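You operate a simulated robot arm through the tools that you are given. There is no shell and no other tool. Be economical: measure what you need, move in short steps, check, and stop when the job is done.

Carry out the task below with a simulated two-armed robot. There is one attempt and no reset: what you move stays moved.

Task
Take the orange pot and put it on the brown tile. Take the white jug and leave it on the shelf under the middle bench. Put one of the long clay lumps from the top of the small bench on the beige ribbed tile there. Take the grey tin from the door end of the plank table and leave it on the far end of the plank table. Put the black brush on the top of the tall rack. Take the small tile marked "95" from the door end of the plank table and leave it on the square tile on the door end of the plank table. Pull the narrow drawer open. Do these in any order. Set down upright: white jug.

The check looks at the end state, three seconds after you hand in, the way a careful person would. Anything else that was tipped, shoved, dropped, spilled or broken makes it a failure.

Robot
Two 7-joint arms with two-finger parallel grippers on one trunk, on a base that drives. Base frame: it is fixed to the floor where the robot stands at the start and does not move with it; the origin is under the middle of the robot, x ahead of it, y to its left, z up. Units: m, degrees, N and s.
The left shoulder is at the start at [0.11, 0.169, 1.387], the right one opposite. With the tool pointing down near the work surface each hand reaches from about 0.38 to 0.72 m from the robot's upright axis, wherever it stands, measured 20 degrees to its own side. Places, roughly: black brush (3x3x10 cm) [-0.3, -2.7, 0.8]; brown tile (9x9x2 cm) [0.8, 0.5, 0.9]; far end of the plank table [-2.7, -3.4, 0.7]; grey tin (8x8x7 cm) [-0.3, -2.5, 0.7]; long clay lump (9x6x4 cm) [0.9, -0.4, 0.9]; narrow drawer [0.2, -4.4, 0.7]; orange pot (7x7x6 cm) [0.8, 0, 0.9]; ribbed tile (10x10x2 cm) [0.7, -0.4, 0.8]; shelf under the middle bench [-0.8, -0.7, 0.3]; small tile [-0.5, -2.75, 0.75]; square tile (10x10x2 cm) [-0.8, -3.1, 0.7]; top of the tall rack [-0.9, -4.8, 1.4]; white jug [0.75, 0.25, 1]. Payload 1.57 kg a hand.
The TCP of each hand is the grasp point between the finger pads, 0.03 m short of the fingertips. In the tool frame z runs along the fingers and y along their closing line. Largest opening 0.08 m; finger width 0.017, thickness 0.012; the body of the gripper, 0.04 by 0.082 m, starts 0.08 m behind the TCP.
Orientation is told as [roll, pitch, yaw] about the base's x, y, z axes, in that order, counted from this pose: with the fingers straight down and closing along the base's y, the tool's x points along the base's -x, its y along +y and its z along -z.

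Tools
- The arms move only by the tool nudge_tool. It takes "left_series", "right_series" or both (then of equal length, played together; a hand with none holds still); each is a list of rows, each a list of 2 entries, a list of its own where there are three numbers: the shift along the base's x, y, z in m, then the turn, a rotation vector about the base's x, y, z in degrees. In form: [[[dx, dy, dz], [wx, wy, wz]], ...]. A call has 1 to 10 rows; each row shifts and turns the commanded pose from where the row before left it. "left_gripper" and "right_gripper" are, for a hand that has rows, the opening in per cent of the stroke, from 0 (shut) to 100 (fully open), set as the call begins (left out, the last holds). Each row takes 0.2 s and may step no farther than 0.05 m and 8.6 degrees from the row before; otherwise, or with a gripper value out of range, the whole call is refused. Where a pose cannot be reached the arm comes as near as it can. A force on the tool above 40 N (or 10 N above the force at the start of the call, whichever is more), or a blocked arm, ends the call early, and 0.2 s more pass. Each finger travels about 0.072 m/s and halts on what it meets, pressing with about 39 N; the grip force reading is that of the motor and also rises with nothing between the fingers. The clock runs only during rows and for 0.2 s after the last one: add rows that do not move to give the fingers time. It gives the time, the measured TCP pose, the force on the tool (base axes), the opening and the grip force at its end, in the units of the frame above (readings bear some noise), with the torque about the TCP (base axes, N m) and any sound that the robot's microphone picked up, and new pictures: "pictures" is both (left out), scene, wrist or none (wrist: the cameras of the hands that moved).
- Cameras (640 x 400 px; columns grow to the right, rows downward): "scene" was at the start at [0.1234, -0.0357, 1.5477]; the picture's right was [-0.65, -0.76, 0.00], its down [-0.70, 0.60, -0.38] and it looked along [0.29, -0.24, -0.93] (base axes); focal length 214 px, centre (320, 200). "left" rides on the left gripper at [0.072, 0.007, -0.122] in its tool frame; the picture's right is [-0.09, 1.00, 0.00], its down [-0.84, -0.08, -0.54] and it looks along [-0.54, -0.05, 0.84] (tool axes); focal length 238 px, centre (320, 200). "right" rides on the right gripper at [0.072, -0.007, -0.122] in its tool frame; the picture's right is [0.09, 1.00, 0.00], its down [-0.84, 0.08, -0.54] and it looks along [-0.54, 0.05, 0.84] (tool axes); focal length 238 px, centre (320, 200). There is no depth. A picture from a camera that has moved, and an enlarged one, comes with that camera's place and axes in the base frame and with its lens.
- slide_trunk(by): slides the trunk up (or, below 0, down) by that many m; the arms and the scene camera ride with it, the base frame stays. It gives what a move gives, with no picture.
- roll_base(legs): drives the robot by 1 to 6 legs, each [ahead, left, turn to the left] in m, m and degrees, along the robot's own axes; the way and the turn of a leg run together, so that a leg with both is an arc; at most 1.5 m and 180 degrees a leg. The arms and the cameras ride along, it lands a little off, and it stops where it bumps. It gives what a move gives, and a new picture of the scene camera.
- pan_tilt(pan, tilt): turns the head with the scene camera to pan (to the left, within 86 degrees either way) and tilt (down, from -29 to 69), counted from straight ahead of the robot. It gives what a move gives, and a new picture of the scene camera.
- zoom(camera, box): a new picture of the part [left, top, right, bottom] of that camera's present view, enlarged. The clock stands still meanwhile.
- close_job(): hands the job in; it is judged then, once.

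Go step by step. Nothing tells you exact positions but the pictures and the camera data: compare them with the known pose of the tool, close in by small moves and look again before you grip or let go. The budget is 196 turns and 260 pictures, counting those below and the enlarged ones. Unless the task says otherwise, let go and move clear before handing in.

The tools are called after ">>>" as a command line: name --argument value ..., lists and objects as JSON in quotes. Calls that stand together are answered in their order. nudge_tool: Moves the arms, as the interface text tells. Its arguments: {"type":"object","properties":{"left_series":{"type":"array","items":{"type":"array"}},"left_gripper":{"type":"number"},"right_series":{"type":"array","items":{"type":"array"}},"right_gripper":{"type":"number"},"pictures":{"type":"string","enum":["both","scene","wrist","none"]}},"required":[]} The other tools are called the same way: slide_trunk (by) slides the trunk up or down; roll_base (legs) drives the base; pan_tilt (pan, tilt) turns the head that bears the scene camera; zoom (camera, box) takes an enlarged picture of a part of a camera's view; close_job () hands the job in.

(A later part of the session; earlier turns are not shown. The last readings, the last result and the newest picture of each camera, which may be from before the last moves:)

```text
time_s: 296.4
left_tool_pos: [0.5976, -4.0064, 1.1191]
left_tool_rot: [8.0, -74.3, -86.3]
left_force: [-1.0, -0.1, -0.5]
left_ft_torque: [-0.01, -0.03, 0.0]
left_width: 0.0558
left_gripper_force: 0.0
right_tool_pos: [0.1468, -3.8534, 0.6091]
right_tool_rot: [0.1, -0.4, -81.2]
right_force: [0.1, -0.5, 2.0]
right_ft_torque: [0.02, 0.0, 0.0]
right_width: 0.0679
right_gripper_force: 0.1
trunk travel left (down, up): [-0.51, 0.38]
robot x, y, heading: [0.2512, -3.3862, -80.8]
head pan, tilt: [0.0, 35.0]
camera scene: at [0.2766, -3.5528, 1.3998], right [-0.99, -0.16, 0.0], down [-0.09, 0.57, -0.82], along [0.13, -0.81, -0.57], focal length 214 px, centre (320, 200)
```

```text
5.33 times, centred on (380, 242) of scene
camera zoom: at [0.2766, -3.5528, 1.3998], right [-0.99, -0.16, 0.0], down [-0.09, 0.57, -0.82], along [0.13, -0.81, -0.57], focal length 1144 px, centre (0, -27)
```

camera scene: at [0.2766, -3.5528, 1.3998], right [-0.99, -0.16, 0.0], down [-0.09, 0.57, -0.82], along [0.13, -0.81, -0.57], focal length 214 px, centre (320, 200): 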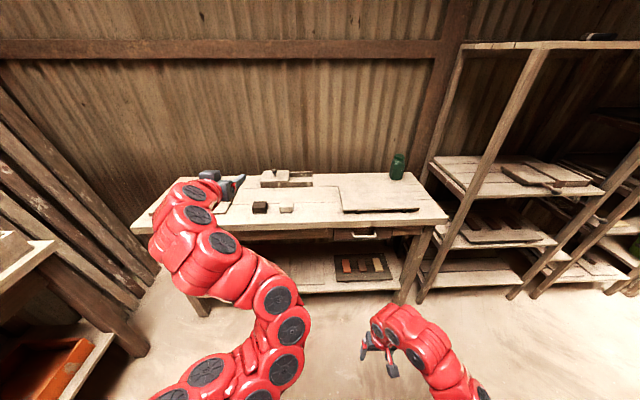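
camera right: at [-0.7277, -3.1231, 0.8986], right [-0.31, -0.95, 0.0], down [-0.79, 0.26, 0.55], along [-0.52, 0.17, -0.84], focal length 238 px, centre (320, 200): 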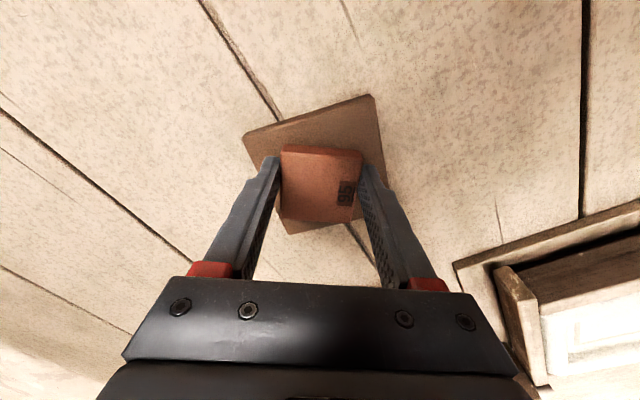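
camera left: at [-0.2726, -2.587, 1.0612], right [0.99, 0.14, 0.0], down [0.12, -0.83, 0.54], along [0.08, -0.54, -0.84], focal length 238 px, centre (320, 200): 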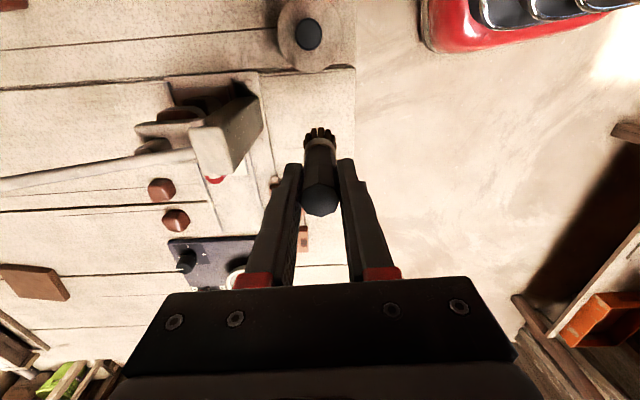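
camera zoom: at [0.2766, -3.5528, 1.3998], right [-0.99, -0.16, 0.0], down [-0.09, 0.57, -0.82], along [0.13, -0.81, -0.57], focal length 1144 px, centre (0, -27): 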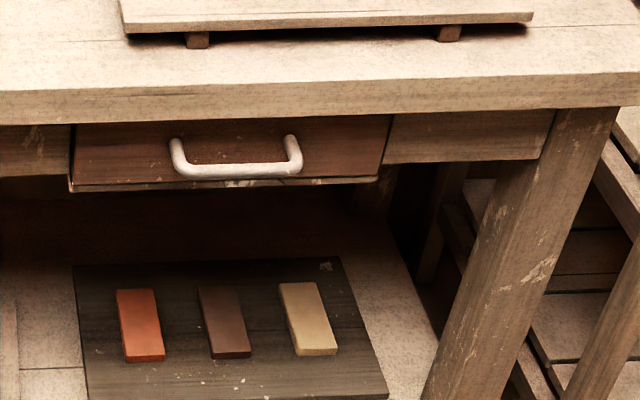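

The handle is a horizontal bar about 11 cm long near (0.18, -4.32, 0.66), tucked under the bench top. I'll grip it with the right hand pointing forward and closing vertically: first tilt the hand up.

>>> nudge_tool --right_series '[[[0.003, -0.018, 0.005], [-7.9, -1.28, 0]], [[0.003, -0.018, 0.005], [-7.9, -1.28, 0]], [[0.003, -0.018, 0.005], [-7.9, -1.28, 0]], [[0.003, -0.018, 0.005], [-7.9, -1.28, 0]], [[0.003, -0.018, 0.005], [-7.9, -1.28, 0]], [[0.003, -0.018, 0.005], [-7.9, -1.28, 0]], [[0.003, -0.018, 0.005], [-7.9, -1.28, 0]], [[0.003, -0.018, 0.005], [-7.9, -1.28, 0]], [[0.003, -0.018, 0.005], [-7.9, -1.28, 0]], [[0, 0, 0], [-7.9, -1.28, 0]]]' --right_gripper 50 --pictures "none"

>>> nudge_tool --right_series '[[[0, 0, 0], [1.36, -8.39, 0]], [[0, 0, 0], [1.36, -8.39, 0]], [[0, 0, 0], [1.36, -8.39, 0]], [[0, 0, 0], [1.36, -8.39, 0]], [[0, 0, 0], [1.36, -8.39, 0]], [[0, 0, 0], [1.36, -8.39, 0]], [[0, 0, 0], [1.36, -8.39, 0]], [[0, 0, 0], [1.36, -8.39, 0]], [[0, 0, 0], [1.36, -8.39, 0]], [[0, 0, 0], [1.36, -8.39, 0]]]' --pictures "both"

```text
time_s: 298.6
left_tool_pos: [0.5975, -4.0066, 1.1185]
left_tool_rot: [8.0, -74.3, -86.3]
left_force: [0.7, 0.3, -0.1]
left_ft_torque: [0.0, -0.02, -0.04]
left_width: 0.0561
left_gripper_force: 0.1
right_tool_pos: [0.1747, -4.0174, 0.6537]
right_tool_rot: [1.4, -80.6, -82.2]
right_force: [-0.1, -0.2, 0.3]
right_ft_torque: [-0.03, 0.02, 0.0]
right_width: 0.0401
right_gripper_force: 0.1
trunk travel left (down, up): [-0.51, 0.38]
robot x, y, heading: [0.2484, -3.3901, -81.1]
head pan, tilt: [0.0, 35.0]
```

```text
time_s: 300.8
left_tool_pos: [0.5964, -4.0063, 1.1189]
left_tool_rot: [7.9, -74.3, -86.3]
left_force: [-0.1, -0.8, -0.4]
left_ft_torque: [-0.02, -0.04, 0.01]
left_width: 0.0559
left_gripper_force: 0.1
right_tool_pos: [0.1744, -4.0171, 0.6543]
right_tool_rot: [89.2, -4.4, -161.4]
right_force: [0.5, 0.6, -0.6]
right_ft_torque: [-0.02, -0.01, 0.02]
right_width: 0.04
right_gripper_force: 0.1
trunk travel left (down, up): [-0.51, 0.38]
robot x, y, heading: [0.2489, -3.3854, -80.9]
head pan, tilt: [0.0, 35.0]
camera scene: at [0.2765, -3.5529, 1.3998], right [-0.99, -0.16, 0.0], down [-0.09, 0.57, -0.82], along [0.13, -0.81, -0.57], focal length 214 px, centre (320, 200)
camera right: at [0.2031, -3.8784, 0.6421], right [0.17, 0.04, 0.99], down [-0.96, 0.25, 0.15], along [-0.24, -0.97, 0.08], focal length 238 px, centre (320, 200)
```

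scene: 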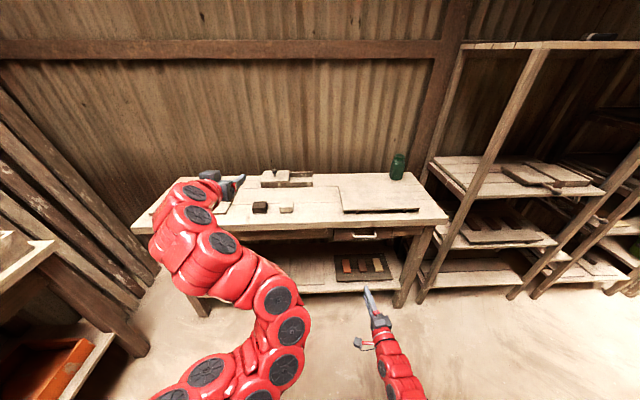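
right: 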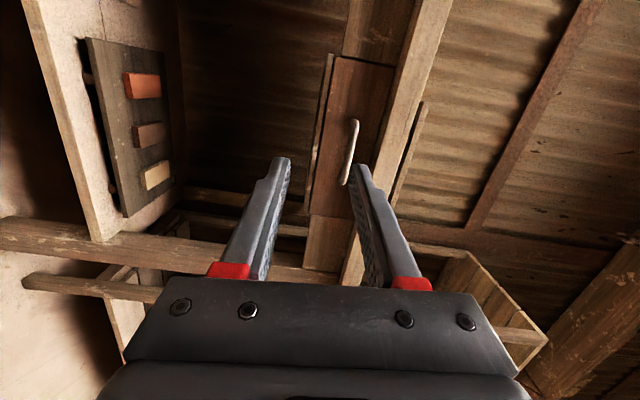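

The hand is well posed. Triangulation puts the handle bar at about (0.19, -4.275, 0.71). I drive 15 cm forward and raise the hand to its height.

>>> roll_base --legs '[[0.14, 0, 0]]'

>>> nudge_tool --right_series '[[[-0.003, 0, 0.028], [0, 0, 0]], [[-0.003, 0, 0.028], [0, 0, 0]], [[0, 0, 0], [0, 0, 0]]]' --pictures "wrist"

```text
time_s: 302.2
left_tool_pos: [0.6202, -4.1449, 1.1175]
left_tool_rot: [7.8, -74.3, -86.1]
left_force: [0.4, -0.5, -0.4]
left_ft_torque: [0.03, -0.03, -0.03]
left_width: 0.056
left_gripper_force: 0.2
right_tool_pos: [0.1976, -4.1569, 0.654]
right_tool_rot: [89.1, -4.6, -161.2]
right_force: [-0.2, -0.3, -0.5]
right_ft_torque: [0.02, 0.02, 0.01]
right_width: 0.04
right_gripper_force: 0.2
trunk travel left (down, up): [-0.51, 0.38]
robot x, y, heading: [0.2715, -3.5247, -81.1]
head pan, tilt: [0.0, 35.0]
camera scene: at [0.2995, -3.6925, 1.3996], right [-0.99, -0.16, 0.0], down [-0.09, 0.57, -0.82], along [0.13, -0.81, -0.57], focal length 214 px, centre (320, 200)
```

scene: 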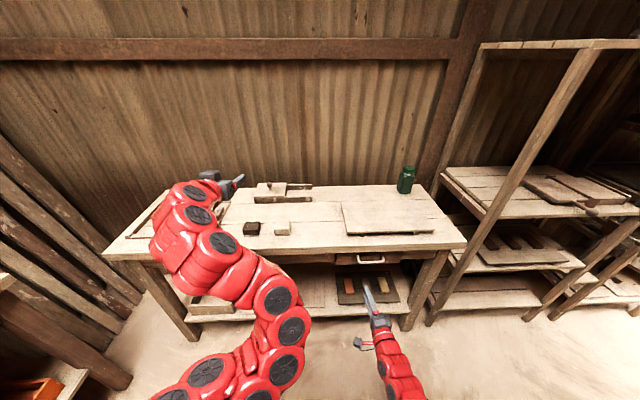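

```text
time_s: 303.0
left_tool_pos: [0.6199, -4.1437, 1.1195]
left_tool_rot: [8.0, -74.3, -86.4]
left_force: [1.3, 0.0, -0.2]
left_ft_torque: [0.03, -0.04, 0.0]
left_width: 0.0562
left_gripper_force: 0.0
right_tool_pos: [0.1917, -4.1548, 0.7092]
right_tool_rot: [89.1, -4.6, -161.3]
right_force: [-0.1, -0.5, 0.3]
right_ft_torque: [0.01, -0.03, 0.03]
right_width: 0.0402
right_gripper_force: 0.0
trunk travel left (down, up): [-0.51, 0.38]
robot x, y, heading: [0.2744, -3.5279, -80.6]
head pan, tilt: [0.0, 35.0]
camera right: at [0.2205, -4.0158, 0.6976], right [0.17, 0.04, 0.98], down [-0.96, 0.25, 0.15], along [-0.24, -0.97, 0.08], focal length 238 px, centre (320, 200)
```

right: 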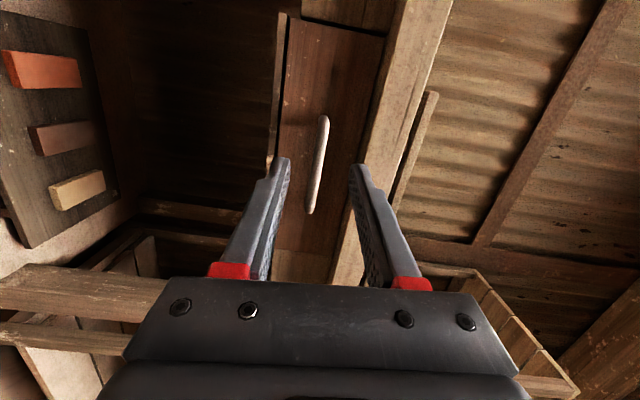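

The bar sits exactly between the open fingers. I advance about 10 cm.

>>> nudge_tool --right_series '[[[0, -0.035, 0.001], [0, 0, 0]], [[0, -0.035, 0.001], [0, 0, 0]], [[0, -0.025, 0], [0, 0, 0]], [[0, 0, 0], [0, 0, 0]]]' --pictures "wrist"

```text
time_s: 304.0
left_tool_pos: [0.6202, -4.1432, 1.1186]
left_tool_rot: [8.0, -74.3, -86.4]
left_force: [-0.2, 1.0, -0.1]
left_ft_torque: [0.0, 0.03, 0.02]
left_width: 0.0561
left_gripper_force: 0.1
right_tool_pos: [0.1894, -4.2497, 0.709]
right_tool_rot: [89.2, -4.7, -161.2]
right_force: [-0.6, 0.3, 0.4]
right_ft_torque: [0.0, 0.02, -0.01]
right_width: 0.04
right_gripper_force: 0.0
trunk travel left (down, up): [-0.51, 0.38]
robot x, y, heading: [0.27, -3.5237, -80.9]
head pan, tilt: [0.0, 35.0]
camera right: at [0.2188, -4.1116, 0.6976], right [0.17, 0.04, 0.98], down [-0.96, 0.25, 0.15], along [-0.24, -0.97, 0.08], focal length 238 px, centre (320, 200)
```

right: 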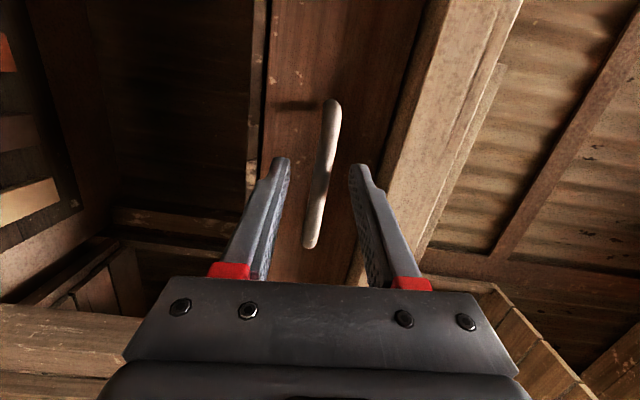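

>>> nudge_tool --right_series '[[[0, -0.009, 0], [0, 0, 0]], [[0, -0.007, 0], [0, 0, 0]], [[0, 0, 0], [0, 0, 0]]]' --pictures "none"

>>> nudge_tool --right_series '[[[0, 0, 0], [0, 0, 0]], [[0, 0, 0], [0, 0, 0]], [[0, 0, 0], [0, 0, 0]]]' --right_gripper 0 --pictures "wrist"

```text
time_s: 304.8
left_tool_pos: [0.6198, -4.1446, 1.1195]
left_tool_rot: [8.0, -74.3, -86.3]
left_force: [-0.6, -0.4, 0.6]
left_ft_torque: [0.01, 0.0, 0.03]
left_width: 0.0561
left_gripper_force: 0.1
right_tool_pos: [0.1899, -4.2663, 0.7114]
right_tool_rot: [89.1, -4.6, -161.1]
right_force: [0.2, -0.6, 0.7]
right_ft_torque: [0.0, 0.0, 0.04]
right_width: 0.0398
right_gripper_force: 0.0
trunk travel left (down, up): [-0.51, 0.38]
robot x, y, heading: [0.2736, -3.527, -80.7]
head pan, tilt: [0.0, 35.0]
```

```text
time_s: 305.6
left_tool_pos: [0.62, -4.1441, 1.1203]
left_tool_rot: [7.9, -74.3, -86.3]
left_force: [0.1, 0.1, 0.1]
left_ft_torque: [-0.02, 0.03, 0.04]
left_width: 0.0561
left_gripper_force: 0.1
right_tool_pos: [0.1888, -4.2664, 0.7101]
right_tool_rot: [89.1, -4.6, -161.2]
right_force: [0.8, 3.6, -4.2]
right_ft_torque: [0.11, -0.54, 0.07]
right_width: 0.013
right_gripper_force: 29.8
trunk travel left (down, up): [-0.51, 0.38]
robot x, y, heading: [0.2729, -3.5258, -81.0]
head pan, tilt: [0.0, 35.0]
camera right: at [0.2187, -4.1279, 0.6989], right [0.17, 0.04, 0.99], down [-0.96, 0.24, 0.15], along [-0.24, -0.97, 0.08], focal length 238 px, centre (320, 200)
```

right: 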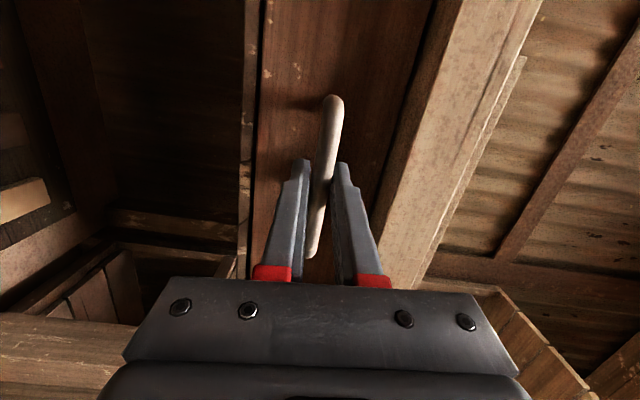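

The handle is gripped. I pull it straight out.

>>> nudge_tool --right_series '[[[-0.004, 0.02, 0], [0, 0, 0]], [[-0.005, 0.025, 0], [0, 0, 0]], [[-0.005, 0.025, 0], [0, 0, 0]], [[-0.005, 0.025, 0], [0, 0, 0]], [[-0.005, 0.025, 0], [0, 0, 0]], [[-0.005, 0.025, 0], [0, 0, 0]], [[0, 0, 0], [0, 0, 0]]]' --pictures "scene"

```text
time_s: 307.2
left_tool_pos: [0.6174, -4.1455, 1.1181]
left_tool_rot: [8.3, -74.1, -86.6]
left_force: [-0.4, -0.1, 0.9]
left_ft_torque: [0.02, 0.01, -0.02]
left_width: 0.0559
left_gripper_force: 0.1
right_tool_pos: [0.1593, -4.1208, 0.7104]
right_tool_rot: [89.0, -4.5, -161.2]
right_force: [-14.9, -2.0, -19.3]
right_ft_torque: [0.24, -0.47, -0.33]
right_width: 0.0128
right_gripper_force: 29.1
trunk travel left (down, up): [-0.51, 0.38]
robot x, y, heading: [0.2695, -3.5271, -80.6]
head pan, tilt: [0.0, 35.0]
camera scene: at [0.2968, -3.6934, 1.3994], right [-0.99, -0.16, 0.0], down [-0.09, 0.57, -0.82], along [0.13, -0.81, -0.57], focal length 214 px, centre (320, 200)
```

scene: 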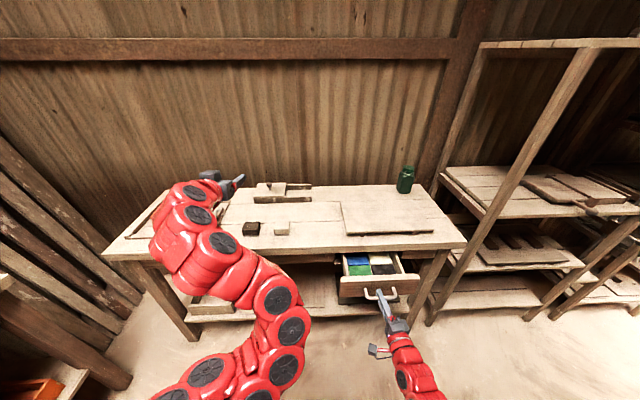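

The drawer is open about 15 cm. I pull a little further, watching the force.

>>> nudge_tool --right_series '[[[-0.008, 0.02, 0.002], [0, 0, 0]], [[-0.008, 0.02, 0.001], [0, 0, 0]], [[0, 0, 0], [0, 0, 0]]]' --pictures "none"

```text
time_s: 307.7
left_tool_pos: [0.6222, -4.1435, 1.1202]
left_tool_rot: [8.3, -74.3, -86.5]
left_force: [-1.1, 0.0, 0.0]
left_ft_torque: [0.02, 0.01, 0.01]
left_width: 0.0559
left_gripper_force: 0.0
right_tool_pos: [0.1528, -4.0902, 0.7101]
right_tool_rot: [88.2, -4.4, -160.8]
right_force: [4.9, 3.6, -15.7]
right_ft_torque: [0.31, -0.48, -0.27]
right_width: 0.0129
right_gripper_force: 29.6
trunk travel left (down, up): [-0.51, 0.38]
robot x, y, heading: [0.2752, -3.5248, -80.7]
head pan, tilt: [0.0, 35.0]
stopped in row 2 (right hand): the force on the tool passed its limit at 46 N (the readings are from after the stop); the commanded pose is now the measured one
```

It has reached its stop (~17 cm). I let go and back the hand off.

>>> nudge_tool --right_series '[[[0, 0, 0], [0, 0, 0]], [[0, 0, 0], [0, 0, 0]], [[0, 0, 0], [0, 0, 0]]]' --right_gripper 55 --pictures "none"

>>> roll_base --legs '[[-0.15, 0, 0]]'

```text
time_s: 308.5
left_tool_pos: [0.6213, -4.1448, 1.1191]
left_tool_rot: [8.0, -74.3, -86.2]
left_force: [0.1, -0.2, -0.9]
left_ft_torque: [0.01, 0.01, 0.02]
left_width: 0.0562
left_gripper_force: 0.1
right_tool_pos: [0.1531, -4.0907, 0.7127]
right_tool_rot: [88.6, -4.6, -160.8]
right_force: [0.2, -0.9, 0.8]
right_ft_torque: [-0.02, 0.03, -0.02]
right_width: 0.044
right_gripper_force: 0.1
trunk travel left (down, up): [-0.51, 0.38]
robot x, y, heading: [0.2741, -3.5262, -80.6]
head pan, tilt: [0.0, 35.0]
```

```text
time_s: 309.9
left_tool_pos: [0.5983, -3.9942, 1.1203]
left_tool_rot: [8.0, -74.4, -86.2]
left_force: [-0.1, 0.1, -0.8]
left_ft_torque: [0.03, 0.02, -0.01]
left_width: 0.056
left_gripper_force: 0.0
right_tool_pos: [0.1288, -3.9407, 0.7137]
right_tool_rot: [88.7, -4.7, -160.7]
right_force: [1.0, 0.4, 0.4]
right_ft_torque: [0.01, -0.03, 0.01]
right_width: 0.0441
right_gripper_force: 0.1
trunk travel left (down, up): [-0.51, 0.38]
robot x, y, heading: [0.2559, -3.3829, -80.6]
head pan, tilt: [0.0, 35.0]
camera scene: at [0.2757, -3.5416, 1.4], right [-0.99, -0.16, 0.0], down [-0.09, 0.57, -0.82], along [0.13, -0.81, -0.57], focal length 214 px, centre (320, 200)
```

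scene: 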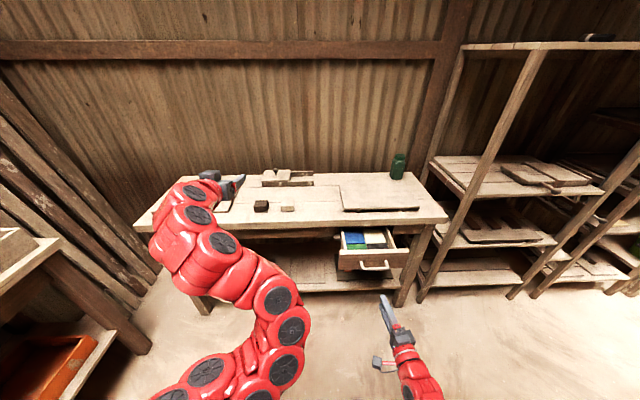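

Drawer is open and nothing else is disturbed. Last is the tin: I restore both hands to pointing down.

>>> nudge_tool --right_series '[[[0, 0, 0.005], [-1.36, 8.39, 0]], [[0, 0, 0.005], [-1.36, 8.39, 0]], [[0, 0, 0.005], [-1.36, 8.39, 0]], [[0, 0, 0.005], [-1.36, 8.39, 0]], [[0, 0, 0.005], [-1.36, 8.39, 0]], [[0, 0, 0.005], [-1.36, 8.39, 0]], [[0, 0, 0], [-1.36, 8.39, 0]], [[0, 0, 0], [-1.36, 8.39, 0]], [[0, 0, 0], [-1.36, 8.39, 0]], [[0, 0, 0], [-1.36, 8.39, 0]]]' --left_series '[[[0, 0, -0.03], [7.3, 1.2, 0]], [[0, 0, -0.03], [7.3, 1.2, 0]], [[0, 0, -0.03], [7.3, 1.2, 0]], [[0, 0, -0.03], [7.3, 1.2, 0]], [[0, 0, -0.03], [7.3, 1.2, 0]], [[0, 0, -0.03], [7.3, 1.2, 0]], [[0, 0, -0.03], [7.3, 1.2, 0]], [[0, 0, 0], [7.3, 1.2, 0]], [[0, 0, 0], [7.3, 1.2, 0]], [[0, 0, 0], [7.3, 1.2, 0]]]' --pictures "none"

>>> nudge_tool --right_series '[[[-0.002, 0.012, 0.0], [7.9, 1.28, 0]], [[-0.002, 0.012, 0.0], [7.9, 1.28, 0]], [[-0.002, 0.012, 0.0], [7.9, 1.28, 0]], [[-0.002, 0.012, 0.0], [7.9, 1.28, 0]], [[-0.002, 0.012, 0.0], [7.9, 1.28, 0]], [[-0.002, 0.012, 0.0], [7.9, 1.28, 0]], [[0, 0, 0.0], [7.9, 1.28, 0]], [[0, 0, 0.0], [7.9, 1.28, 0]], [[0, 0, 0.0], [7.9, 1.28, 0]], [[0, 0, 0], [7.9, 1.28, 0]]]' --right_gripper 100 --pictures "none"

```text
time_s: 312.1
left_tool_pos: [0.6025, -4.0176, 0.866]
left_tool_rot: [2.7, -0.4, -82.0]
left_force: [-0.1, -0.5, 0.6]
left_ft_torque: [0.03, -0.02, 0.01]
left_width: 0.0562
left_gripper_force: 0.1
left hand out of reach, approached as far as the arm can: row 5, 6, 7, 8
right_tool_pos: [0.1309, -3.9429, 0.7413]
right_tool_rot: [0.0, -79.8, -81.3]
right_force: [0.3, -0.8, 0.8]
right_ft_torque: [-0.03, 0.01, -0.02]
right_width: 0.0442
right_gripper_force: 0.0
trunk travel left (down, up): [-0.51, 0.38]
robot x, y, heading: [0.246, -3.377, -80.6]
head pan, tilt: [0.0, 35.0]
```

```text
time_s: 314.3
left_tool_pos: [0.6008, -4.0181, 0.866]
left_tool_rot: [2.8, -0.4, -82.2]
left_force: [1.6, 0.0, -0.1]
left_ft_torque: [0.0, 0.0, 0.0]
left_width: 0.0562
left_gripper_force: 0.1
right_tool_pos: [0.1289, -3.938, 0.6809]
right_tool_rot: [-0.5, -11.8, -81.1]
right_force: [-0.8, 0.4, 0.2]
right_ft_torque: [-0.01, -0.04, -0.01]
right_width: 0.0799
right_gripper_force: 0.0
right hand out of reach, approached as far as the arm can: row 2, 3, 4, 5, 6
trunk travel left (down, up): [-0.51, 0.38]
robot x, y, heading: [0.2488, -3.379, -80.7]
head pan, tilt: [0.0, 35.0]
```

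I raise the trunk and drive back around the door end to the table's north side.

>>> slide_trunk --by 0.19

>>> roll_base --legs '[[0, 0.25, 0], [-1.45, 0, 0], [0, -0.6, 0], [0, 0, 8]]'

>>> pan_tilt --pan 0 --tilt 50

```text
time_s: 316.4
left_tool_pos: [0.6004, -4.0168, 1.0562]
left_tool_rot: [2.7, -0.4, -82.3]
left_force: [-0.6, -0.7, -0.9]
left_ft_torque: [0.0, 0.0, 0.02]
left_width: 0.056
left_gripper_force: 0.1
right_tool_pos: [0.1292, -3.9387, 0.8706]
right_tool_rot: [-0.4, -11.8, -81.1]
right_force: [0.1, 0.0, -0.6]
right_ft_torque: [0.01, 0.02, 0.0]
right_width: 0.0799
right_gripper_force: 0.0
trunk travel left (down, up): [-0.7, 0.19]
robot x, y, heading: [0.2477, -3.38, -80.6]
head pan, tilt: [0.0, 35.0]
```

```text
time_s: 328.5
left_tool_pos: [0.0955, -2.6015, 1.055]
left_tool_rot: [2.6, -0.5, -76.7]
left_force: [0.2, 0.2, 0.4]
left_ft_torque: [0.02, 0.02, 0.0]
left_width: 0.0558
left_gripper_force: 0.1
right_tool_pos: [-0.3792, -2.5671, 0.8717]
right_tool_rot: [-0.3, -12.0, -75.7]
right_force: [0.2, -0.3, -0.1]
right_ft_torque: [0.02, -0.01, -0.01]
right_width: 0.0799
right_gripper_force: 0.0
trunk travel left (down, up): [-0.7, 0.19]
robot x, y, heading: [-0.314, -1.9971, -75.0]
head pan, tilt: [0.0, 35.0]
camera scene: at [-0.2712, -2.1598, 1.5898], right [-0.97, -0.25, 0.0], down [-0.15, 0.55, -0.82], along [0.21, -0.79, -0.57], focal length 214 px, centre (320, 200)
```

scene: 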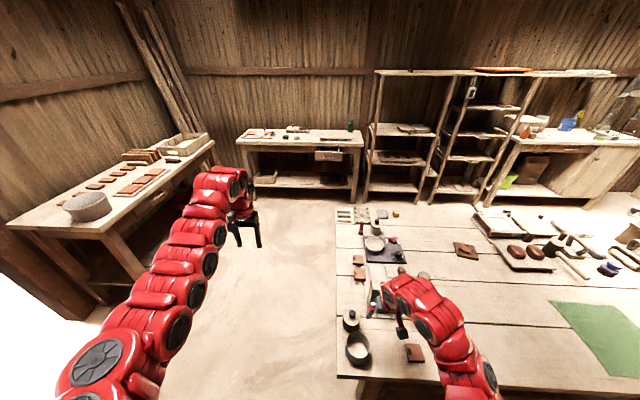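

```text
time_s: 329.2
left_tool_pos: [0.0963, -2.6027, 1.0564]
left_tool_rot: [2.7, -0.4, -76.8]
left_force: [0.9, -0.5, 0.9]
left_ft_torque: [-0.01, -0.03, 0.01]
left_width: 0.0561
left_gripper_force: 0.0
right_tool_pos: [-0.3802, -2.5673, 0.8709]
right_tool_rot: [-0.4, -11.9, -75.7]
right_force: [0.2, 0.7, 0.2]
right_ft_torque: [0.0, -0.01, 0.01]
right_width: 0.08
right_gripper_force: 0.1
trunk travel left (down, up): [-0.7, 0.19]
robot x, y, heading: [-0.3141, -1.9966, -75.5]
head pan, tilt: [0.0, 50.0]
camera scene: at [-0.2745, -2.1492, 1.5681], right [-0.97, -0.25, 0.0], down [-0.19, 0.74, -0.64], along [0.16, -0.62, -0.77], focal length 214 px, centre (320, 200)
```

scene: 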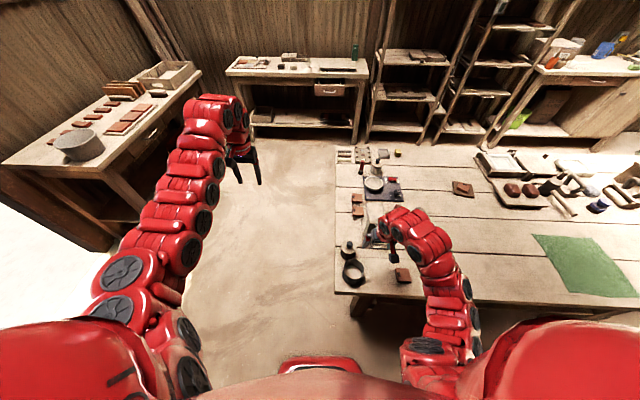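

I back off 10 cm, raise and level the right hand, and bring it over the tin's west rim at about (-0.358, -2.489).

>>> nudge_tool --right_series '[[[0, 0.01, 0.04], [0, 0, 0]], [[0, 0.01, 0.04], [0, 0, 0]], [[0, 0, 0], [0, 0, 0]]]' --pictures "none"

>>> roll_base --legs '[[-0.1, 0, 2]]'

>>> nudge_tool --right_series '[[[0.015, -0.005, 0], [5.8, 1.5, 0]], [[0.015, -0.005, 0], [5.8, 1.5, 0]], [[0.015, -0.005, 0], [0, 0, 0]], [[0, 0, 0], [0, 0, 0]]]' --right_gripper 60 --pictures "wrist"

```text
time_s: 330.0
left_tool_pos: [0.0965, -2.6025, 1.0556]
left_tool_rot: [2.7, -0.5, -76.9]
left_force: [0.6, 0.4, 0.0]
left_ft_torque: [0.0, -0.03, 0.01]
left_width: 0.056
left_gripper_force: 0.1
right_tool_pos: [-0.378, -2.5485, 0.9502]
right_tool_rot: [-0.5, -11.9, -75.6]
right_force: [-0.2, -0.4, 0.9]
right_ft_torque: [0.03, -0.01, 0.02]
right_width: 0.0801
right_gripper_force: 0.0
trunk travel left (down, up): [-0.7, 0.19]
robot x, y, heading: [-0.3175, -1.9996, -75.2]
head pan, tilt: [0.0, 50.0]
```

```text
time_s: 331.2
left_tool_pos: [0.0916, -2.4893, 1.0559]
left_tool_rot: [2.6, -0.3, -74.8]
left_force: [0.5, 0.6, 0.3]
left_ft_torque: [0.01, -0.03, 0.05]
left_width: 0.0562
left_gripper_force: 0.0
right_tool_pos: [-0.3845, -2.4531, 0.9494]
right_tool_rot: [-0.3, -11.9, -73.5]
right_force: [-0.8, 0.3, 0.7]
right_ft_torque: [0.01, -0.01, 0.02]
right_width: 0.0798
right_gripper_force: 0.1
trunk travel left (down, up): [-0.7, 0.19]
robot x, y, heading: [-0.3397, -1.9034, -73.0]
head pan, tilt: [0.0, 50.0]
camera scene: at [-0.2961, -2.0504, 1.568], right [-0.96, -0.29, 0.0], down [-0.22, 0.73, -0.64], along [0.19, -0.62, -0.77], focal length 214 px, centre (320, 200)
```

scene: 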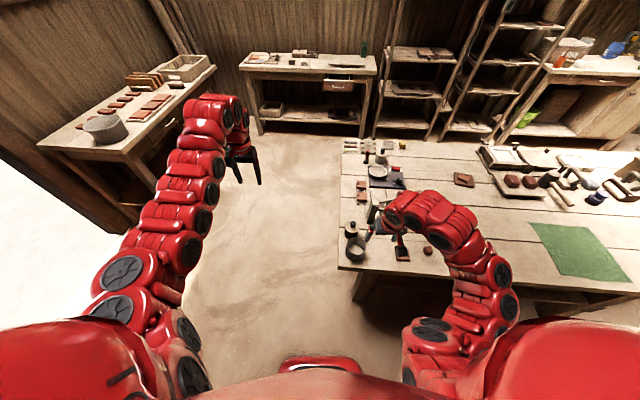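

```text
time_s: 332.2
left_tool_pos: [0.0909, -2.4897, 1.0565]
left_tool_rot: [2.7, -0.4, -74.6]
left_force: [-0.1, -1.0, -0.3]
left_ft_torque: [0.03, -0.01, 0.02]
left_width: 0.056
left_gripper_force: 0.0
right_tool_pos: [-0.341, -2.4397, 0.8871]
right_tool_rot: [0.2, -0.2, -73.6]
right_force: [0.5, -0.8, -0.7]
right_ft_torque: [-0.02, -0.01, 0.01]
right_width: 0.0479
right_gripper_force: 0.1
right hand out of reach, approached as far as the arm can: row 1, 2, 3
trunk travel left (down, up): [-0.7, 0.19]
robot x, y, heading: [-0.3417, -1.9048, -73.1]
head pan, tilt: [0.0, 50.0]
camera right: at [-0.3663, -2.3721, 1.0073], right [0.93, 0.37, 0.0], down [0.31, -0.78, 0.54], along [0.2, -0.51, -0.84], focal length 238 px, centre (320, 200)
```

right: 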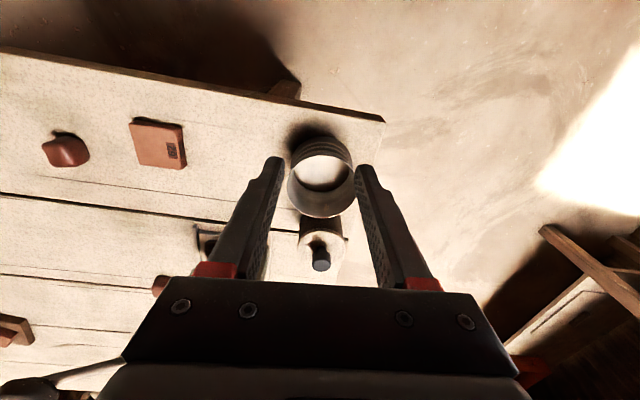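

The tin's rim is about 7 cm wide, centre (-0.319, -2.487). I place the hand over its west wall and lower partway.

>>> nudge_tool --right_series '[[[-0.004, -0.02, 0], [0, 0, 0]], [[-0.004, -0.02, 0], [0, 0, 0]], [[-0.0035, -0.017, 0], [0, 0, 0]], [[0, 0, -0.03], [0, 0, 0]], [[0, 0, -0.025], [0, 0, 0]], [[0, 0, 0], [0, 0, 0]]]' --pictures "wrist"

```text
time_s: 333.6
left_tool_pos: [0.0909, -2.4886, 1.055]
left_tool_rot: [2.7, -0.4, -74.7]
left_force: [1.3, 0.3, 0.3]
left_ft_torque: [0.0, 0.02, 0.04]
left_width: 0.0561
left_gripper_force: 0.0
right_tool_pos: [-0.3517, -2.4952, 0.8322]
right_tool_rot: [0.0, 0.0, -73.7]
right_force: [0.2, 0.6, 0.2]
right_ft_torque: [0.05, -0.02, -0.03]
right_width: 0.0481
right_gripper_force: 0.0
trunk travel left (down, up): [-0.7, 0.19]
robot x, y, heading: [-0.3422, -1.8992, -73.0]
head pan, tilt: [0.0, 50.0]
camera right: at [-0.3766, -2.429, 0.9522], right [0.93, 0.37, 0.0], down [0.31, -0.78, 0.54], along [0.2, -0.5, -0.84], focal length 238 px, centre (320, 200)
```

right: 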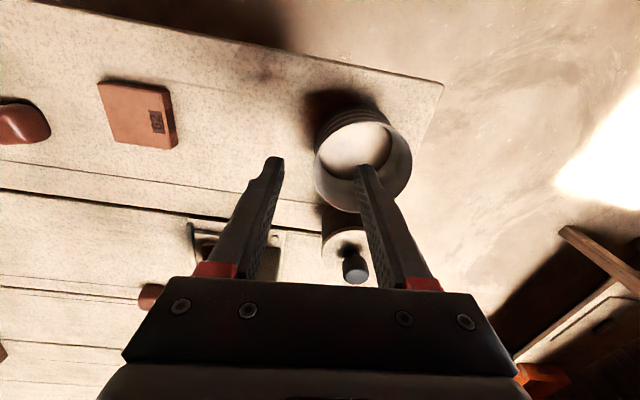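

Aligned: one finger over the inside, one outside. I descend to TCP 0.775 and pinch the wall.

>>> nudge_tool --right_series '[[[-0.002, 0, -0.025], [0, 0, 0]], [[0, 0, -0.02], [0, 0, 0]], [[0, 0, -0.012], [0, 0, 0]], [[0, 0, 0], [0, 0, 0]]]' --pictures "none"

>>> nudge_tool --right_series '[[[0, 0, 0], [0, 0, 0]], [[0, 0, 0], [0, 0, 0]], [[0, 0, 0], [0, 0, 0]], [[0, 0, 0], [0, 0, 0]]]' --right_gripper 0 --pictures "wrist"

```text
time_s: 334.6
left_tool_pos: [0.0909, -2.4896, 1.057]
left_tool_rot: [2.7, -0.4, -74.6]
left_force: [-1.7, 0.4, -0.3]
left_ft_torque: [-0.03, -0.01, -0.01]
left_width: 0.056
left_gripper_force: 0.1
right_tool_pos: [-0.3524, -2.4962, 0.7748]
right_tool_rot: [0.0, 0.0, -73.6]
right_force: [-0.2, 0.4, -0.3]
right_ft_torque: [0.03, 0.02, 0.0]
right_width: 0.0482
right_gripper_force: 0.0
trunk travel left (down, up): [-0.7, 0.19]
robot x, y, heading: [-0.3429, -1.9012, -73.3]
head pan, tilt: [0.0, 50.0]
```

```text
time_s: 335.6
left_tool_pos: [0.091, -2.4901, 1.0565]
left_tool_rot: [2.7, -0.4, -74.7]
left_force: [0.0, -0.1, 0.1]
left_ft_torque: [0.03, -0.04, -0.03]
left_width: 0.056
left_gripper_force: 0.1
right_tool_pos: [-0.3532, -2.4959, 0.7766]
right_tool_rot: [-0.1, 0.2, -73.5]
right_force: [0.3, -0.2, -0.3]
right_ft_torque: [0.03, -0.06, 0.05]
right_width: 0.0041
right_gripper_force: 24.7
trunk travel left (down, up): [-0.7, 0.19]
robot x, y, heading: [-0.3415, -1.9031, -73.1]
head pan, tilt: [0.0, 50.0]
camera right: at [-0.3784, -2.4287, 0.8971], right [0.93, 0.37, 0.0], down [0.31, -0.78, 0.54], along [0.2, -0.5, -0.84], focal length 238 px, centre (320, 200)
```

right: 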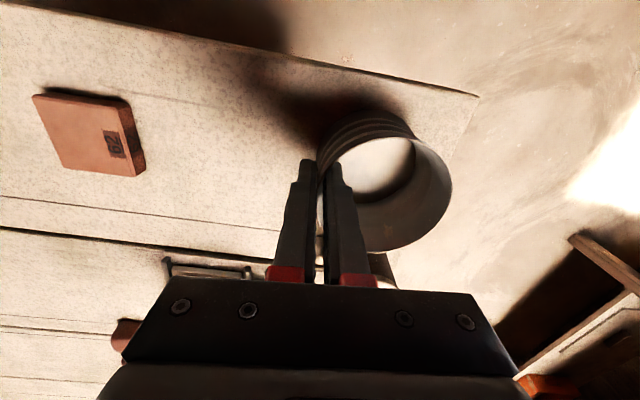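

The tin wall is gripped. I lift it with the trunk and drive west along the table.

>>> slide_trunk --by 0.18

>>> roll_base --legs '[[0, -0.8, 0], [0, -0.85, 0]]'

>>> pan_tilt --pan -30 --tilt 38

```text
time_s: 337.6
left_tool_pos: [0.0919, -2.4896, 1.2346]
left_tool_rot: [2.6, -0.4, -74.7]
left_force: [0.1, -0.1, -0.8]
left_ft_torque: [0.0, 0.03, 0.03]
left_width: 0.0563
left_gripper_force: 0.1
right_tool_pos: [-0.3515, -2.4954, 0.9568]
right_tool_rot: [0.1, 0.1, -73.6]
right_force: [0.3, 0.8, -2.2]
right_ft_torque: [0.02, 0.03, 0.05]
right_width: 0.0038
right_gripper_force: 24.6
trunk travel left (down, up): [-0.88, 0.01]
robot x, y, heading: [-0.3436, -1.9023, -73.2]
head pan, tilt: [0.0, 50.0]
```

```text
time_s: 346.1
left_tool_pos: [-1.4896, -2.9841, 1.2371]
left_tool_rot: [2.7, -0.4, -73.8]
left_force: [0.4, -0.9, -0.1]
left_ft_torque: [0.04, -0.01, -0.01]
left_width: 0.0558
left_gripper_force: 0.1
right_tool_pos: [-1.9352, -2.9967, 0.9554]
right_tool_rot: [0.0, 0.1, -72.7]
right_force: [0.1, 0.2, -1.3]
right_ft_torque: [0.0, 0.08, -0.02]
right_width: 0.004
right_gripper_force: 24.5
trunk travel left (down, up): [-0.88, 0.01]
robot x, y, heading: [-1.9338, -2.4012, -72.4]
head pan, tilt: [0.0, 50.0]
camera scene: at [-1.8846, -2.5511, 1.748], right [-0.95, -0.3, 0.0], down [-0.23, 0.73, -0.64], along [0.2, -0.61, -0.77], focal length 214 px, centre (320, 200)
```

scene: 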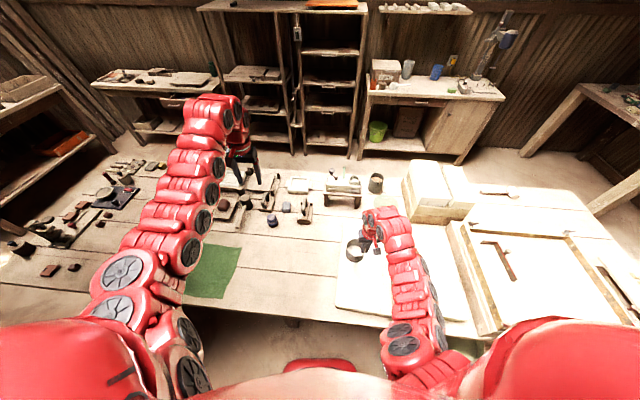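

```text
time_s: 347.0
left_tool_pos: [-1.4911, -2.9833, 1.2374]
left_tool_rot: [2.7, -0.5, -73.8]
left_force: [0.3, -0.3, -0.4]
left_ft_torque: [0.0, -0.01, 0.01]
left_width: 0.056
left_gripper_force: 0.2
right_tool_pos: [-1.9351, -2.9966, 0.9555]
right_tool_rot: [0.1, 0.1, -72.8]
right_force: [-1.3, 0.3, -1.3]
right_ft_torque: [-0.02, 0.04, -0.03]
right_width: 0.0042
right_gripper_force: 24.6
trunk travel left (down, up): [-0.88, 0.01]
robot x, y, heading: [-1.9349, -2.404, -72.5]
head pan, tilt: [-30.0, 38.0]
camera scene: at [-1.9266, -2.5622, 1.7652], right [-0.98, 0.21, 0.0], down [0.13, 0.6, -0.79], along [-0.17, -0.77, -0.62], focal length 214 px, centre (320, 200)
```

scene: 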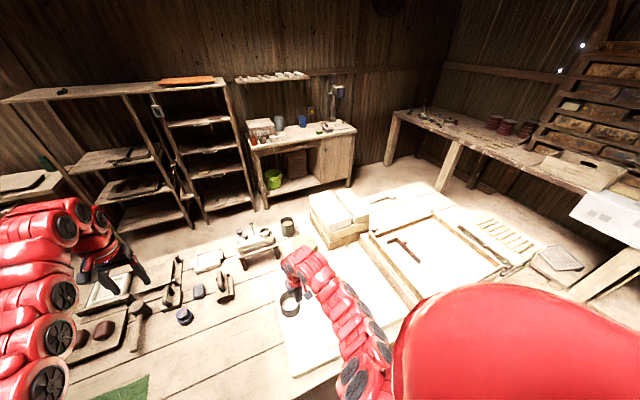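

The far end is crowded with boards. I zoom to find a clear spot.

>>> zoom --camera "scene" --box '[260, 170, 600, 390]'

```text
1.82 times, centred on (430, 280) of scene
camera zoom: at [-1.9266, -2.5622, 1.7652], right [-0.98, 0.21, 0.0], down [0.13, 0.6, -0.79], along [-0.17, -0.77, -0.62], focal length 390 px, centre (120, 54)
```

zoom: 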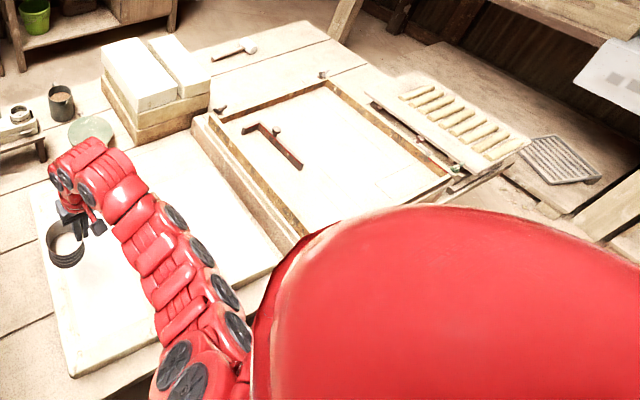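

The bare patch at the table's far end lies at its south-west corner, near (-2.88, -3.62), best reached from the south. I drive back round the door end (same way as before).

>>> roll_base --legs '[[0, 1.4, 0], [0, 1.15, 0], [0, 0, -88], [0.25, 0.95, 0]]'

```text
time_s: 367.9
left_tool_pos: [0.1266, -3.0668, 1.2362]
left_tool_rot: [2.8, -0.4, -157.0]
left_force: [-0.7, 0.4, 0.4]
left_ft_torque: [0.0, -0.02, -0.03]
left_width: 0.0561
left_gripper_force: 0.0
right_tool_pos: [0.0593, -2.6266, 0.9552]
right_tool_rot: [0.0, 0.0, -155.9]
right_force: [-0.2, 0.8, -1.0]
right_ft_torque: [0.06, 0.01, 0.01]
right_width: 0.0041
right_gripper_force: 24.8
trunk travel left (down, up): [-0.88, 0.01]
robot x, y, heading: [0.651, -2.5616, -155.5]
head pan, tilt: [-30.0, 38.0]
camera scene: at [0.4915, -2.5829, 1.7652], right [0.09, 1.0, 0.0], down [0.61, -0.06, -0.79], along [-0.78, 0.07, -0.62], focal length 214 px, centre (320, 200)
```

scene: 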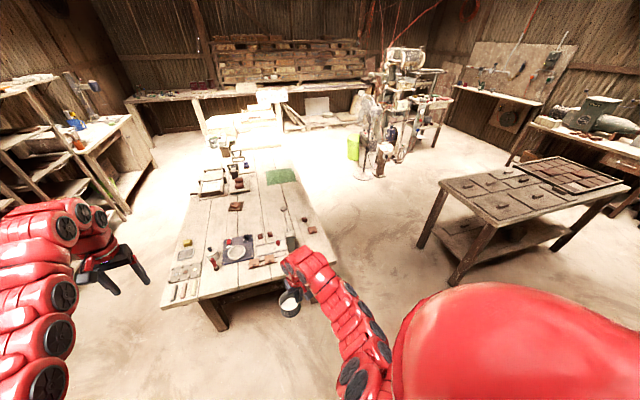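

>>> roll_base --legs '[[0.55, 0.9, 0], [0, 0, -8], [0.82, 0.0, 0]]'

```text
time_s: 377.8
left_tool_pos: [-0.8601, -4.22, 1.2351]
left_tool_rot: [2.7, -0.4, -166.7]
left_force: [0.7, 0.5, 0.0]
left_ft_torque: [0.0, 0.01, 0.02]
left_width: 0.0562
left_gripper_force: 0.1
right_tool_pos: [-0.85, -3.7755, 0.9559]
right_tool_rot: [-0.1, 0.1, -165.7]
right_force: [0.4, 0.2, -1.4]
right_ft_torque: [0.04, 0.02, 0.0]
right_width: 0.004
right_gripper_force: 24.6
trunk travel left (down, up): [-0.88, 0.01]
robot x, y, heading: [-0.2583, -3.8072, -165.2]
head pan, tilt: [-30.0, 38.0]
camera scene: at [-0.4187, -3.8055, 1.7653], right [0.26, 0.96, 0.0], down [0.59, -0.16, -0.79], along [-0.76, 0.21, -0.62], focal length 214 px, centre (320, 200)
```

scene: 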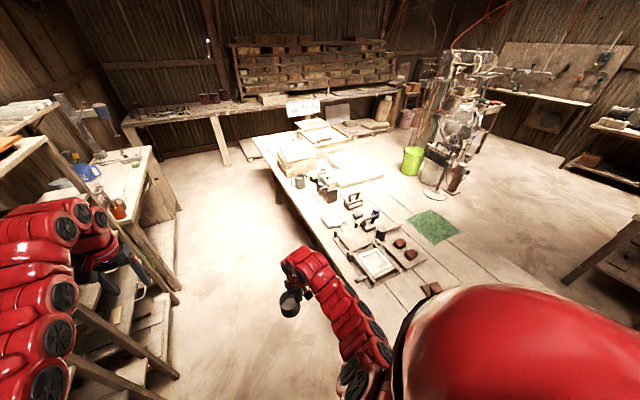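

Aisle is clear. I continue west to beyond the table's far corner.

>>> roll_base --legs '[[1.25, -0.08, 0], [1.2, 0, 0]]'

>>> pan_tilt --pan -60 --tilt 40

```text
time_s: 389.6
left_tool_pos: [-3.2371, -4.7018, 1.237]
left_tool_rot: [2.7, -0.5, -168.2]
left_force: [0.2, 0.6, -0.1]
left_ft_torque: [-0.01, -0.01, 0.04]
left_width: 0.056
left_gripper_force: 0.1
right_tool_pos: [-3.217, -4.2576, 0.9556]
right_tool_rot: [-0.1, 0.1, -167.1]
right_force: [-0.7, -0.1, -1.7]
right_ft_torque: [0.1, 0.0, 0.03]
right_width: 0.0035
right_gripper_force: 24.5
trunk travel left (down, up): [-0.88, 0.01]
robot x, y, heading: [-2.6229, -4.3047, -166.5]
head pan, tilt: [-30.0, 38.0]
camera scene: at [-2.7856, -4.2973, 1.7653], right [0.29, 0.96, 0.0], down [0.59, -0.18, -0.79], along [-0.76, 0.23, -0.62], focal length 214 px, centre (320, 200)
```

scene: 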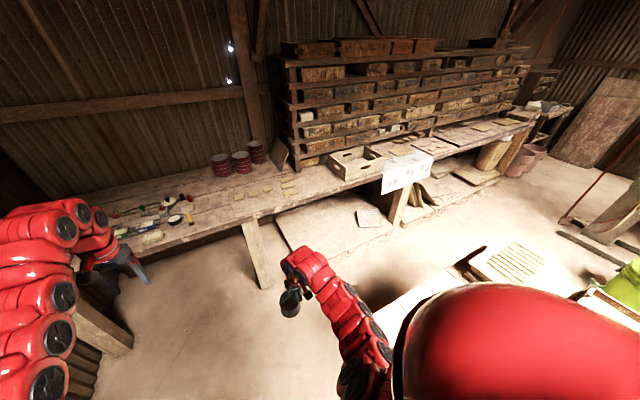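

```text
time_s: 390.6
left_tool_pos: [-3.2385, -4.7003, 1.2358]
left_tool_rot: [2.6, -0.5, -168.2]
left_force: [0.0, 1.0, 0.1]
left_ft_torque: [-0.02, 0.05, 0.0]
left_width: 0.0559
left_gripper_force: 0.0
right_tool_pos: [-3.2163, -4.2578, 0.9555]
right_tool_rot: [0.1, 0.1, -167.0]
right_force: [0.9, 0.6, -2.1]
right_ft_torque: [0.04, 0.01, 0.0]
right_width: 0.0037
right_gripper_force: 24.5
trunk travel left (down, up): [-0.88, 0.01]
robot x, y, heading: [-2.6268, -4.3038, -166.8]
head pan, tilt: [-60.0, 40.0]
camera scene: at [-2.7617, -4.2603, 1.7622], right [0.73, 0.69, 0.0], down [0.44, -0.47, -0.77], along [-0.53, 0.56, -0.64], focal length 214 px, centre (320, 200)
```

scene: 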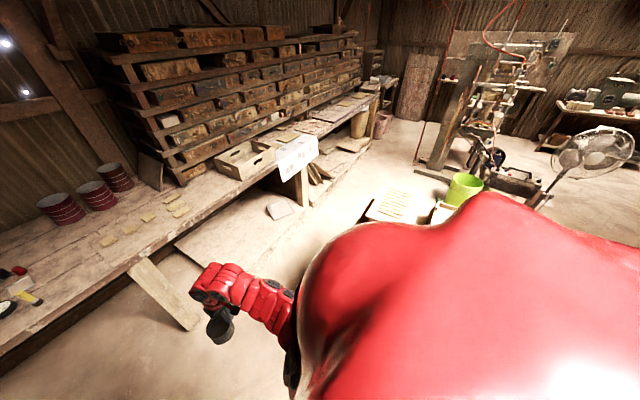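

Now I turn right to face the table's far end from the south.

>>> roll_base --legs '[[0, 0, -85]]'

>>> pan_tilt --pan 0 --tilt 48

```text
time_s: 394.6
left_tool_pos: [-3.09, -3.7426, 1.2364]
left_tool_rot: [2.7, -0.4, 108.7]
left_force: [0.7, 0.4, 0.2]
left_ft_torque: [-0.02, 0.01, 0.0]
left_width: 0.0559
left_gripper_force: 0.1
right_tool_pos: [-2.6483, -3.7108, 0.9566]
right_tool_rot: [0.0, 0.0, 109.7]
right_force: [0.1, -0.6, -2.5]
right_ft_torque: [0.04, -0.04, 0.01]
right_width: 0.0038
right_gripper_force: 24.9
trunk travel left (down, up): [-0.88, 0.01]
robot x, y, heading: [-2.6255, -4.3032, 110.1]
head pan, tilt: [-60.0, 40.0]
camera scene: at [-2.5986, -4.1625, 1.7622], right [0.77, -0.64, 0.0], down [-0.41, -0.49, -0.77], along [0.49, 0.59, -0.64], focal length 214 px, centre (320, 200)
```

scene: 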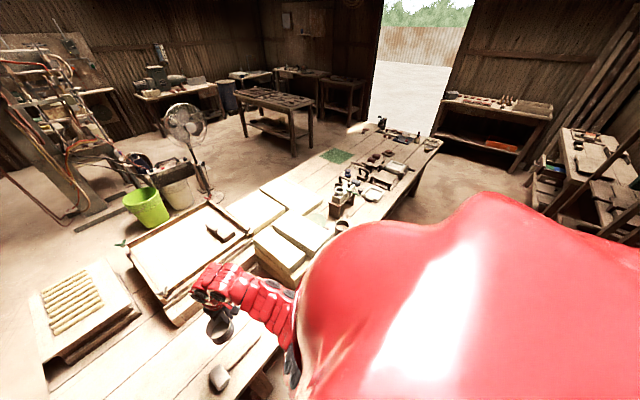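

```text
time_s: 395.9
left_tool_pos: [-3.091, -3.7432, 1.2358]
left_tool_rot: [2.7, -0.4, 108.7]
left_force: [0.3, -0.3, 0.5]
left_ft_torque: [0.0, 0.06, 0.01]
left_width: 0.0557
left_gripper_force: 0.1
right_tool_pos: [-2.648, -3.7104, 0.9554]
right_tool_rot: [0.1, 0.0, 109.7]
right_force: [-0.5, 0.7, -1.3]
right_ft_torque: [0.03, -0.06, 0.0]
right_width: 0.0039
right_gripper_force: 24.4
trunk travel left (down, up): [-0.88, 0.01]
robot x, y, heading: [-2.62, -4.3054, 110.2]
head pan, tilt: [0.0, 48.0]
camera scene: at [-2.6799, -4.1538, 1.7508], right [0.94, 0.34, 0.0], down [0.26, -0.7, -0.67], along [-0.23, 0.63, -0.74], focal length 214 px, centre (320, 200)
```

scene: 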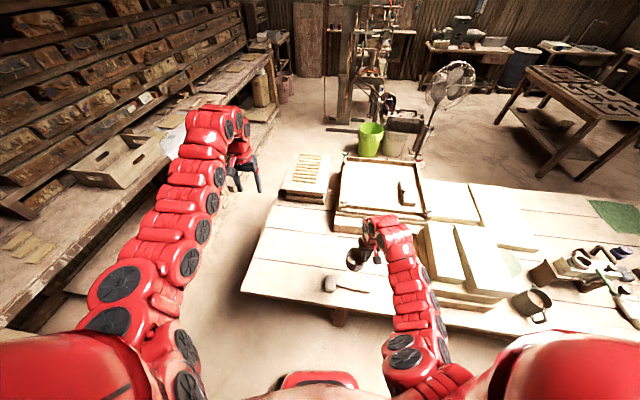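

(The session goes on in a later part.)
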